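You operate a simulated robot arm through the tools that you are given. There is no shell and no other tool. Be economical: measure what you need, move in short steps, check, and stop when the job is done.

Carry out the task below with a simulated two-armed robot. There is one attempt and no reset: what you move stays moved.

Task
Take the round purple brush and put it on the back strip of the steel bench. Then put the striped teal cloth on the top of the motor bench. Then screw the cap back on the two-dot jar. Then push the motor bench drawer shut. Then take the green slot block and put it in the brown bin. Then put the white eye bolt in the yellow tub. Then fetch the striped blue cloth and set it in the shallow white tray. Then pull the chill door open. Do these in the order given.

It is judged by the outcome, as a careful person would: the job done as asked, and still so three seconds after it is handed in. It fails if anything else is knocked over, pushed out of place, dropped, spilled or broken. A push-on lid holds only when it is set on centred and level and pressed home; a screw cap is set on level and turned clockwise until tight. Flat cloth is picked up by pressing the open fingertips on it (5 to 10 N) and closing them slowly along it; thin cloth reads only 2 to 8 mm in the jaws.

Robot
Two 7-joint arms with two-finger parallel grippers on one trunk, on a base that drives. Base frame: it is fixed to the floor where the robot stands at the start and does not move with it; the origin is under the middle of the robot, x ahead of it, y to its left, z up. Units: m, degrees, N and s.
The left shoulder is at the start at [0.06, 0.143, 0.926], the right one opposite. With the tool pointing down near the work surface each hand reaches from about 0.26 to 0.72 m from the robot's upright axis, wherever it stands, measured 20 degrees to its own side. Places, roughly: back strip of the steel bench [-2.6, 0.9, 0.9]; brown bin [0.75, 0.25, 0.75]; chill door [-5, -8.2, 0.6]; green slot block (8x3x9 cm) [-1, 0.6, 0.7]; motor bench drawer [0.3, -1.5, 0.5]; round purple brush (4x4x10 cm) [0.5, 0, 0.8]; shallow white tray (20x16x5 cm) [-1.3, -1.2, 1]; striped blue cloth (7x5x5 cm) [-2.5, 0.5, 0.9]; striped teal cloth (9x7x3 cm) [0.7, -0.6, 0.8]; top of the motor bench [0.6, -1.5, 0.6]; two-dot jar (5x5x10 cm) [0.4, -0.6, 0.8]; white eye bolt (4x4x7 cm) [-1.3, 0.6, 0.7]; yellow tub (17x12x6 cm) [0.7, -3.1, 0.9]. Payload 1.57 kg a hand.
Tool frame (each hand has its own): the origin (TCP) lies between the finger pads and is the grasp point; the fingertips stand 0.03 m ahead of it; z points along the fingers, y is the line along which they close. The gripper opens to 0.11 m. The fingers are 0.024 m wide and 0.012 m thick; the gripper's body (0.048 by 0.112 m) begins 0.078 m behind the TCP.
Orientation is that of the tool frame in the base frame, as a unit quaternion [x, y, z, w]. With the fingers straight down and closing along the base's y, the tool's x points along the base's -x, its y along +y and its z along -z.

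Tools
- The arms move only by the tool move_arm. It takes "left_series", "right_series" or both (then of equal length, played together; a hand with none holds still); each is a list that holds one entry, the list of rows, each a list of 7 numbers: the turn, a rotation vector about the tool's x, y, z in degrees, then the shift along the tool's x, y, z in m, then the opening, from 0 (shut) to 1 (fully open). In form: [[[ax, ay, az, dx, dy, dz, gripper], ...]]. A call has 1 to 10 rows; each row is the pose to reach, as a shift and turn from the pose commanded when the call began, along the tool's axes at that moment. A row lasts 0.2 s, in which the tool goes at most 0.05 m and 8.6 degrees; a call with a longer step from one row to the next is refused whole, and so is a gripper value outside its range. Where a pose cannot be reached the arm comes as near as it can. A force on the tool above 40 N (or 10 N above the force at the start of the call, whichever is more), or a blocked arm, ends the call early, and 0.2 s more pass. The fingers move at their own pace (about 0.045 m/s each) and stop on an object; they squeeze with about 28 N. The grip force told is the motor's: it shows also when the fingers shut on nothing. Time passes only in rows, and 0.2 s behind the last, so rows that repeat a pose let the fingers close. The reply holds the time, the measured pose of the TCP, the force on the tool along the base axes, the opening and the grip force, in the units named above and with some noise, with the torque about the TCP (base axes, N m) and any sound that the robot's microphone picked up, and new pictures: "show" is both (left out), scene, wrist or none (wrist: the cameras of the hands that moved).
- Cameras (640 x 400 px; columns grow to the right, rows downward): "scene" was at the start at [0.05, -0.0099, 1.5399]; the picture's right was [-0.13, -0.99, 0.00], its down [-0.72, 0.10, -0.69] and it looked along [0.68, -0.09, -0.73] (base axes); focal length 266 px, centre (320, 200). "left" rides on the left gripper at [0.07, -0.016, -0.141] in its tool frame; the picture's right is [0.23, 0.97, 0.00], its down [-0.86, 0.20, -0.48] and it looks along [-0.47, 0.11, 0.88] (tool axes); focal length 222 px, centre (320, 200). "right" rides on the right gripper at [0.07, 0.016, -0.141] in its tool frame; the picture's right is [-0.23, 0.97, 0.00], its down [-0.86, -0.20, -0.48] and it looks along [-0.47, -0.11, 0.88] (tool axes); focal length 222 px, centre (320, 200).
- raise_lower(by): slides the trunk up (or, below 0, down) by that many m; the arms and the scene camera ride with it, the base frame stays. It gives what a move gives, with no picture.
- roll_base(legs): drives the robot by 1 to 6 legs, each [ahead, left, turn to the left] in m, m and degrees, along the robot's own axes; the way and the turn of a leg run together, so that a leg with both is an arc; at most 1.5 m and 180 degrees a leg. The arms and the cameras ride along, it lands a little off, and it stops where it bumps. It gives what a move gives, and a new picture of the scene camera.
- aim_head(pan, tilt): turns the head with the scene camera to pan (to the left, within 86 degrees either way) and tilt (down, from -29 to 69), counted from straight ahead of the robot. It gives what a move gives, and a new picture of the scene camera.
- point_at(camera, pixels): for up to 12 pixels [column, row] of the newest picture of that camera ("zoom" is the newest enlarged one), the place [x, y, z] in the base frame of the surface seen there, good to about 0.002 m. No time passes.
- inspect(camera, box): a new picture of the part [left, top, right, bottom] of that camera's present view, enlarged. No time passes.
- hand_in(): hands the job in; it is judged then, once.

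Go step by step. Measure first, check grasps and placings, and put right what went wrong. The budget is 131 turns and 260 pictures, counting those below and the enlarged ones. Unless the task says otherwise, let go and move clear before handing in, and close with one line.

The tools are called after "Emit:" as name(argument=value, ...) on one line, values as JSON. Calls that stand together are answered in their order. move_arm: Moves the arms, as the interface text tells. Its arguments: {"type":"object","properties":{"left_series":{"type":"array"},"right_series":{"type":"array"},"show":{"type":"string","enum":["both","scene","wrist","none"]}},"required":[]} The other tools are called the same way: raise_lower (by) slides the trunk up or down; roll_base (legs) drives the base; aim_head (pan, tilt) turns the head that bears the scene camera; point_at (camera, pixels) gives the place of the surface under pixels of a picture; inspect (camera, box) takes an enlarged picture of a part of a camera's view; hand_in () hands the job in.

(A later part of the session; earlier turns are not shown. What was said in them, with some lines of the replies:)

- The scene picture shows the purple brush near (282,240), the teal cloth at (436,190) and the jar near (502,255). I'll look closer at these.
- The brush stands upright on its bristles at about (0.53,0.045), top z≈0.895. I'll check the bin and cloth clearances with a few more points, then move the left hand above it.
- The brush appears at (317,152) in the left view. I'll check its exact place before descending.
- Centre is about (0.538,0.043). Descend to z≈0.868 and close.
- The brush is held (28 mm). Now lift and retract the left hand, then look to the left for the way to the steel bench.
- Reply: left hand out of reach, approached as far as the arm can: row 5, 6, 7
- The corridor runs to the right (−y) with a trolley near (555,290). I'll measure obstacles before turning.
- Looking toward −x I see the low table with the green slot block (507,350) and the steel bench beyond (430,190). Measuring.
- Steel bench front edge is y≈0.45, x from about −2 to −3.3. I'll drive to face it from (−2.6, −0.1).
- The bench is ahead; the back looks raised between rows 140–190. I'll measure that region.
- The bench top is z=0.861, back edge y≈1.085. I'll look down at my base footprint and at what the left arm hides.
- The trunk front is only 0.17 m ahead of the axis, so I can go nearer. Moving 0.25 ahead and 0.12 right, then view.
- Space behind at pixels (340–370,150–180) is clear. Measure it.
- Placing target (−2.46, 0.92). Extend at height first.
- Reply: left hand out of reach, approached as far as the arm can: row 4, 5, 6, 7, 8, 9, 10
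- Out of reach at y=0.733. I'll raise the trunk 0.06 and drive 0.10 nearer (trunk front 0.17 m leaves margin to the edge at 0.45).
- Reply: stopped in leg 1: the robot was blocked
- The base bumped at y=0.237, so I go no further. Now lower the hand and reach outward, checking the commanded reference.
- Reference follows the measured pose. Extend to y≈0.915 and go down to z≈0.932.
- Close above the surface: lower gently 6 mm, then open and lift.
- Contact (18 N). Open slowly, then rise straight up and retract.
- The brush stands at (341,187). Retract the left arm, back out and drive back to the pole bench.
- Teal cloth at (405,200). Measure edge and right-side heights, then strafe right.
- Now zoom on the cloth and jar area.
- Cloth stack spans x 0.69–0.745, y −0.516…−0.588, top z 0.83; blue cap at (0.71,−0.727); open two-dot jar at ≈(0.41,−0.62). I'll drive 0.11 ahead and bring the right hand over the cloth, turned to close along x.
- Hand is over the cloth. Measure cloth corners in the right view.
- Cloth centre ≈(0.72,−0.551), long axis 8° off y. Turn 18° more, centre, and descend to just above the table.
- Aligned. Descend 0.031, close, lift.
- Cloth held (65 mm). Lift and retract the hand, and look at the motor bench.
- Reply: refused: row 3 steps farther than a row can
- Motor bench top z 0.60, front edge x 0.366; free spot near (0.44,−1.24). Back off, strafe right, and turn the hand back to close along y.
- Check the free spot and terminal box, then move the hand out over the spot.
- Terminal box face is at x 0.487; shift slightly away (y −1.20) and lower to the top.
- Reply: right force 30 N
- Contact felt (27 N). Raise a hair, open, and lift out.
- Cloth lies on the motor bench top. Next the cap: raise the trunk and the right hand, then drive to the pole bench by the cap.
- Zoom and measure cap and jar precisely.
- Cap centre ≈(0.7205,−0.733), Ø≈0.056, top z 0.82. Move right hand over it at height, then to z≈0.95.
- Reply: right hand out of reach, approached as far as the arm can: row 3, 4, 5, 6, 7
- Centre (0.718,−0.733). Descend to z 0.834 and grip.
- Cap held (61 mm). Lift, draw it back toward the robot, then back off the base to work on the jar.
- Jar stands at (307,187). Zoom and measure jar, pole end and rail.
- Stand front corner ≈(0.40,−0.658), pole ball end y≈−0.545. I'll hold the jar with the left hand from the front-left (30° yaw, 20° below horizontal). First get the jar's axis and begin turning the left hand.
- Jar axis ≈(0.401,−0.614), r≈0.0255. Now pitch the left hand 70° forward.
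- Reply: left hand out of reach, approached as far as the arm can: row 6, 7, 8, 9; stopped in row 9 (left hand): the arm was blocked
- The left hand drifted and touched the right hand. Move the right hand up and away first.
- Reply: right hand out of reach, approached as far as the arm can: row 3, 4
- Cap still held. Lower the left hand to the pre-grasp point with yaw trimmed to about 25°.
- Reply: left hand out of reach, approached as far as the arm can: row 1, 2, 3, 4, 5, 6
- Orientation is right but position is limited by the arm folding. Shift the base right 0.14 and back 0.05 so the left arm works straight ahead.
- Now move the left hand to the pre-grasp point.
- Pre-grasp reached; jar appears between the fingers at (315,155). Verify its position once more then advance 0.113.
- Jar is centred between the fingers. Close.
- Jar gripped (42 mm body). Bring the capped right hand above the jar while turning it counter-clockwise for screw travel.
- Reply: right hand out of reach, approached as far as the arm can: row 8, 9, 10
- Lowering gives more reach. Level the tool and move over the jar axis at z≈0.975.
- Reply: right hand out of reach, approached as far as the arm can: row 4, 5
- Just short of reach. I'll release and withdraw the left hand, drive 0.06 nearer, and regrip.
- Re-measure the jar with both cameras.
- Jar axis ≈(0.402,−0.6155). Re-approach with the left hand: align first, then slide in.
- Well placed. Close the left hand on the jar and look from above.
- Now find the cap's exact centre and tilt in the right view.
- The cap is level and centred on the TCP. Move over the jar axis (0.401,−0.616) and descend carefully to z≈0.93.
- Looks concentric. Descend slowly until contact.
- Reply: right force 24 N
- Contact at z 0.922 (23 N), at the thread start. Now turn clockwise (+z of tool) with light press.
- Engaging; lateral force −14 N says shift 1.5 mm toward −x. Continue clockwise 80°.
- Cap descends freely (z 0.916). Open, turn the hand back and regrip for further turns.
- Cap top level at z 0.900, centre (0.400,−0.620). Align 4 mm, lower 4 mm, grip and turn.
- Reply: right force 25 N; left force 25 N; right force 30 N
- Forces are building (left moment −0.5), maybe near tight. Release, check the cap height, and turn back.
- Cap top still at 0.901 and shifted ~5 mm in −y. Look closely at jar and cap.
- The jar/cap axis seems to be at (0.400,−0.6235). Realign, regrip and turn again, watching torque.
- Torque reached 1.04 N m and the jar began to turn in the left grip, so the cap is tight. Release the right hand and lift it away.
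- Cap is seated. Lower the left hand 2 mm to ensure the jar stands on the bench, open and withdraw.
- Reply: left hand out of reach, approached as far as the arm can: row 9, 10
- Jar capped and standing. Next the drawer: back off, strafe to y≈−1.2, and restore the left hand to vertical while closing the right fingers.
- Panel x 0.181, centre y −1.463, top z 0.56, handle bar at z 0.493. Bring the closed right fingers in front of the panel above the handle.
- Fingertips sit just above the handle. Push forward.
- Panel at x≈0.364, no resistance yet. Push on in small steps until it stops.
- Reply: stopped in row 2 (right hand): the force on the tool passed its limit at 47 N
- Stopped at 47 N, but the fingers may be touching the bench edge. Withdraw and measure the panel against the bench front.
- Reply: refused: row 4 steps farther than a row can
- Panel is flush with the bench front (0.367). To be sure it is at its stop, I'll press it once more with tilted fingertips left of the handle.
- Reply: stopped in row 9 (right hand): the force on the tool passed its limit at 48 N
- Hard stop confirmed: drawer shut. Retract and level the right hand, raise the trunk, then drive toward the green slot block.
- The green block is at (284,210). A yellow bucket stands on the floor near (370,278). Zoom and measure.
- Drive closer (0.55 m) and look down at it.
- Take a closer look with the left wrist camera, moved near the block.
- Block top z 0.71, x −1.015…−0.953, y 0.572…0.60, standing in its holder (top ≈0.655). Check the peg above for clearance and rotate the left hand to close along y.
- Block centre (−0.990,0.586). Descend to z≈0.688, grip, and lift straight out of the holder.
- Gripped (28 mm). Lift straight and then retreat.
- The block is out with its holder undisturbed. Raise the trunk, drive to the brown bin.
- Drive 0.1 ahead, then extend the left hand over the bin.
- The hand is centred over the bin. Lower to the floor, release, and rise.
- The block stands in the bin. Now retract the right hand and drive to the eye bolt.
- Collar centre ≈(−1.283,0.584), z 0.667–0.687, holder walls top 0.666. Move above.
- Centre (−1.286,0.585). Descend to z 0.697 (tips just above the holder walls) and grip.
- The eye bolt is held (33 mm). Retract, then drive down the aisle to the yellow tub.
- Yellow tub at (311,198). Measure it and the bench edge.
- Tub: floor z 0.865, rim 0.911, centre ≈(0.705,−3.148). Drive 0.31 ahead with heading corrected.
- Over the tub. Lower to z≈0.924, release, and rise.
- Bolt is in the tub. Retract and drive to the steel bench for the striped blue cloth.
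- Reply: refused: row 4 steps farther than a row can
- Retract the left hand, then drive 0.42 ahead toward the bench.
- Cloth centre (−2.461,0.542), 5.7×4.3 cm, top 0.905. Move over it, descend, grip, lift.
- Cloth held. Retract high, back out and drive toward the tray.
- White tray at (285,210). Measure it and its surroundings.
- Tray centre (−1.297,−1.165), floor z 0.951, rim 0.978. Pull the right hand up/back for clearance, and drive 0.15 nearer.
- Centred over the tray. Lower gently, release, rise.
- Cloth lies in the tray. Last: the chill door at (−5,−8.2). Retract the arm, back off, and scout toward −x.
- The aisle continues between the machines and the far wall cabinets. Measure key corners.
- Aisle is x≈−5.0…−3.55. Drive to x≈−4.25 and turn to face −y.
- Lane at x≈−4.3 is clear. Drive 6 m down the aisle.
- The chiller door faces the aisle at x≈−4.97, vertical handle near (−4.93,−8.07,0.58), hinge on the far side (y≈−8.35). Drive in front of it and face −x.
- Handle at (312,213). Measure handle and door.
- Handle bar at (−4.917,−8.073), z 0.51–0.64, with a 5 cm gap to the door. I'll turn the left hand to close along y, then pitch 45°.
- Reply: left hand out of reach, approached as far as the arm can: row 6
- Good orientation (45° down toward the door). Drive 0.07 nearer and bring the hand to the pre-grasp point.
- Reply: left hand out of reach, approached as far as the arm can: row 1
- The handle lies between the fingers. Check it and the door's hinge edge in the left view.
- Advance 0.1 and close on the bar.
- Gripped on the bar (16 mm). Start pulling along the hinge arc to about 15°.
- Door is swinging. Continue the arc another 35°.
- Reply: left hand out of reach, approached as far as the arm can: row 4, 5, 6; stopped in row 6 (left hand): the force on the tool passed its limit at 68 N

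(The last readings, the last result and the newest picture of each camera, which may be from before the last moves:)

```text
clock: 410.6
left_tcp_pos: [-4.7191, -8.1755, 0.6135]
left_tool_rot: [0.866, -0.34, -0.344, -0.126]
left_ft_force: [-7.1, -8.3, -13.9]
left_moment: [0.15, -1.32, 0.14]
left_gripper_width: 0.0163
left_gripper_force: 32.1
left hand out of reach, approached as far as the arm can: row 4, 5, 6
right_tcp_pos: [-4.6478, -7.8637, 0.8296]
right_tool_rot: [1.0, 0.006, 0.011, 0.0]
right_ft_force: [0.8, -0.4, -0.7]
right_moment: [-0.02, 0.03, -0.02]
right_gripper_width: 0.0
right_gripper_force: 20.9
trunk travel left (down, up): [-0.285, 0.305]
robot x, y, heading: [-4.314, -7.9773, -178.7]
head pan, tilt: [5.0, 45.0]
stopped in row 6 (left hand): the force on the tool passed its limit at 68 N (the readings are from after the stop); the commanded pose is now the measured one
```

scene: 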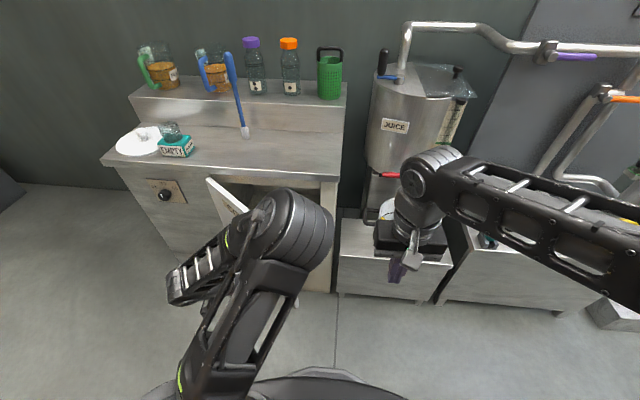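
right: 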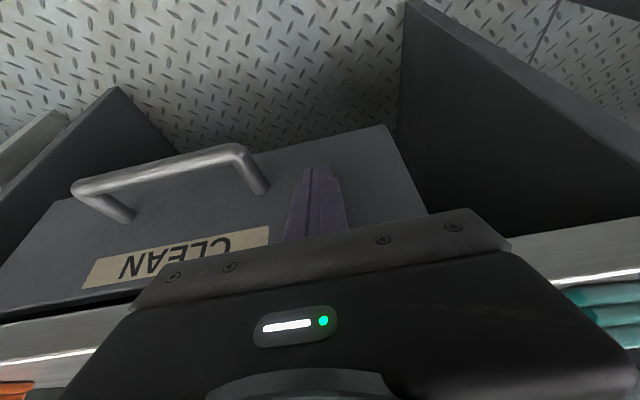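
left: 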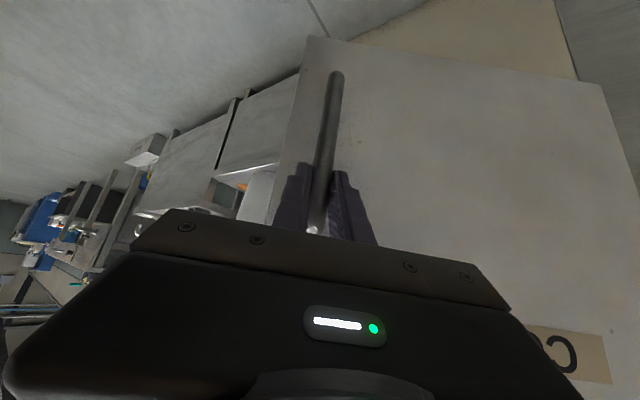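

Door ≈38° open; the arm is near its limit. Release reach by moving the base along the arc tangent while holding.

Emit:
roll_base(legs=[[-0.06, 0.088, 0]])

```text
clock: 411.7
left_tcp_pos: [-4.6551, -8.2583, 0.6143]
left_tool_rot: [0.865, -0.342, -0.344, -0.13]
left_ft_force: [17.1, 9.5, -11.3]
left_moment: [1.01, -0.73, -0.22]
left_gripper_width: 0.0161
left_gripper_force: 31.4
right_tcp_pos: [-4.5876, -7.9487, 0.8316]
right_tool_rot: [1.0, 0.007, 0.01, 0.0]
right_ft_force: [0.1, -0.9, -0.3]
right_moment: [-0.02, -0.01, 0.02]
right_gripper_width: 0.0
right_gripper_force: 21.3
trunk travel left (down, up): [-0.285, 0.305]
robot x, y, heading: [-4.251, -8.0604, -179.1]
head pan, tilt: [5.0, 45.0]
```

scene: 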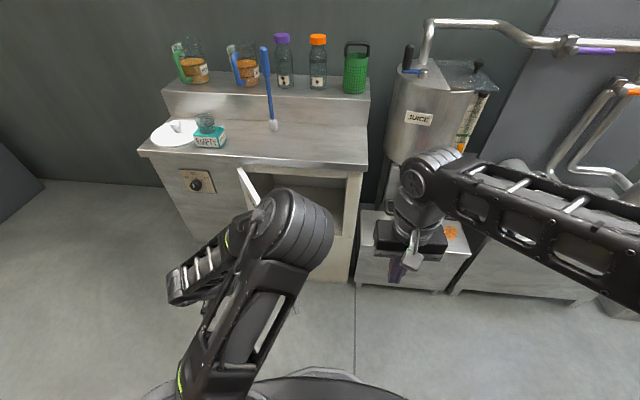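

≈55° open. Move the base along the arc once more.

Emit:
roll_base(legs=[[-0.03, 0.115, 0]])

```text
clock: 412.7
left_tcp_pos: [-4.6368, -8.3035, 0.6137]
left_tool_rot: [0.864, -0.345, -0.34, -0.137]
left_ft_force: [5.3, 2.6, 10.2]
left_moment: [-0.04, 0.26, 0.04]
left_gripper_width: 0.0158
left_gripper_force: 31.8
right_tcp_pos: [-4.572, -7.9976, 0.8306]
right_tool_rot: [1.0, 0.007, 0.009, 0.002]
right_ft_force: [0.8, 0.1, 0.2]
right_moment: [-0.01, 0.01, -0.03]
right_gripper_width: 0.0
right_gripper_force: 21.5
trunk travel left (down, up): [-0.285, 0.305]
robot x, y, heading: [-4.2368, -8.109, -178.7]
head pan, tilt: [5.0, 45.0]
stopped in leg 1: the force on the tool passed its limit at 47 N (the readings are from after the stop); the commanded pose is now the measured one
5 turns are left
```

scene: 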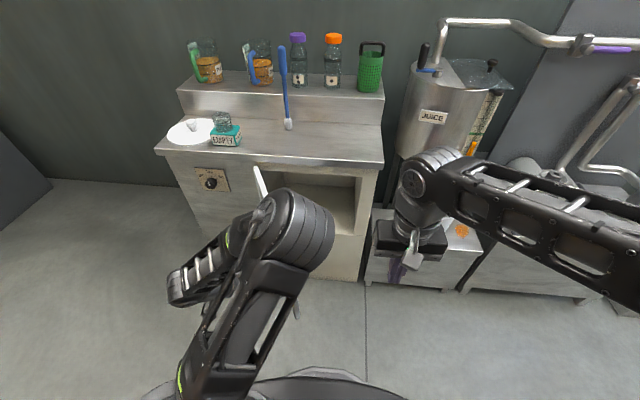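

About 62° open, and only 5 turns remain. Open the gripper in place, then back the base off along the finger direction so the door stays put.

Emit:
move_arm(left_series=[[[0, 0, 0, 0, 0, 0, 0.3], [0, 0, 0, 0, 0, 0, 0.5], [0, 0, 0, 0, 0, 0, 0.6], [0, 0, 0, 0, 0, 0, 0.6]]], show="wrist")

Emit:
roll_base(legs=[[-0.12, 0.11, 0], [-0.1, 0, 0]])

```text
clock: 413.7
left_tcp_pos: [-4.6352, -8.3044, 0.6119]
left_tool_rot: [0.864, -0.345, -0.339, -0.138]
left_ft_force: [-0.8, -0.5, 0.2]
left_moment: [0.0, -0.02, -0.01]
left_gripper_width: 0.0657
left_gripper_force: 0.0
right_tcp_pos: [-4.5723, -7.9988, 0.8305]
right_tool_rot: [1.0, 0.006, 0.009, 0.002]
right_ft_force: [0.2, 0.4, -0.3]
right_moment: [-0.01, 0.01, 0.03]
right_gripper_width: 0.0
right_gripper_force: 21.2
trunk travel left (down, up): [-0.285, 0.305]
robot x, y, heading: [-4.2365, -8.1087, -179.0]
head pan, tilt: [5.0, 45.0]
```

left: 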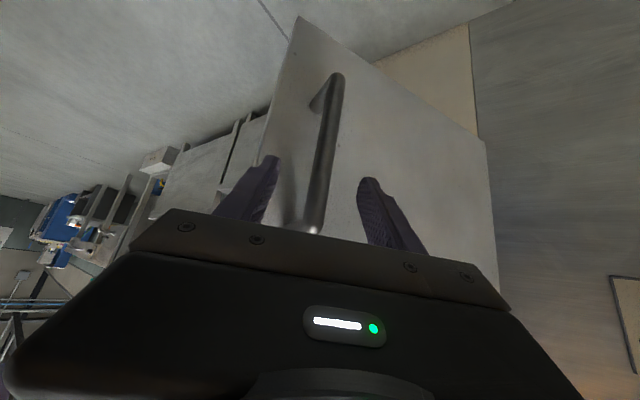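

```text
clock: 415.9
left_tcp_pos: [-4.4136, -8.4139, 0.6126]
left_tool_rot: [0.865, -0.344, -0.339, -0.137]
left_ft_force: [-0.1, -0.7, 0.0]
left_moment: [0.01, -0.01, 0.0]
left_gripper_width: 0.0659
left_gripper_force: 0.1
right_tcp_pos: [-4.35, -8.107, 0.8312]
right_tool_rot: [1.0, 0.005, 0.009, 0.002]
right_ft_force: [-0.4, -0.5, -0.8]
right_moment: [-0.04, 0.0, 0.0]
right_gripper_width: 0.0
right_gripper_force: 21.6
trunk travel left (down, up): [-0.285, 0.305]
robot x, y, heading: [-4.0157, -8.2194, -178.6]
head pan, tilt: [5.0, 45.0]
4 turns are left
```

scene: 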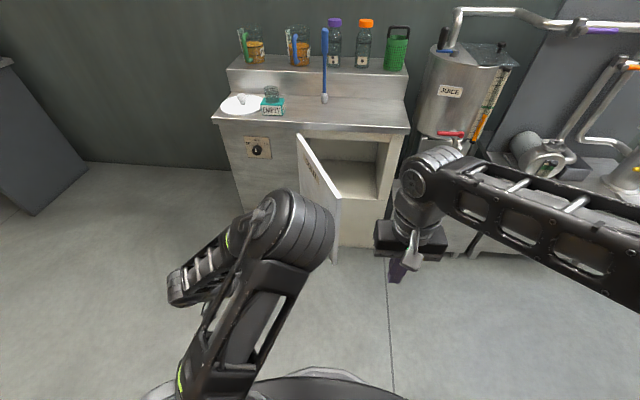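

The chill door stands open about 60° (edge at (335,240)), and the hand is clear of it. All eight jobs are done, so I'm handing in.

Emit:
hand_in()

```text
The job is handed in.
```

I did all eight steps in order and handed the job in. I checked each one in the camera view as I finished it. The chill door stands only about 60° open, because the left arm ran out of reach. While placing the brush, the base bumped the steel bench; I saw nothing on it disturbed.
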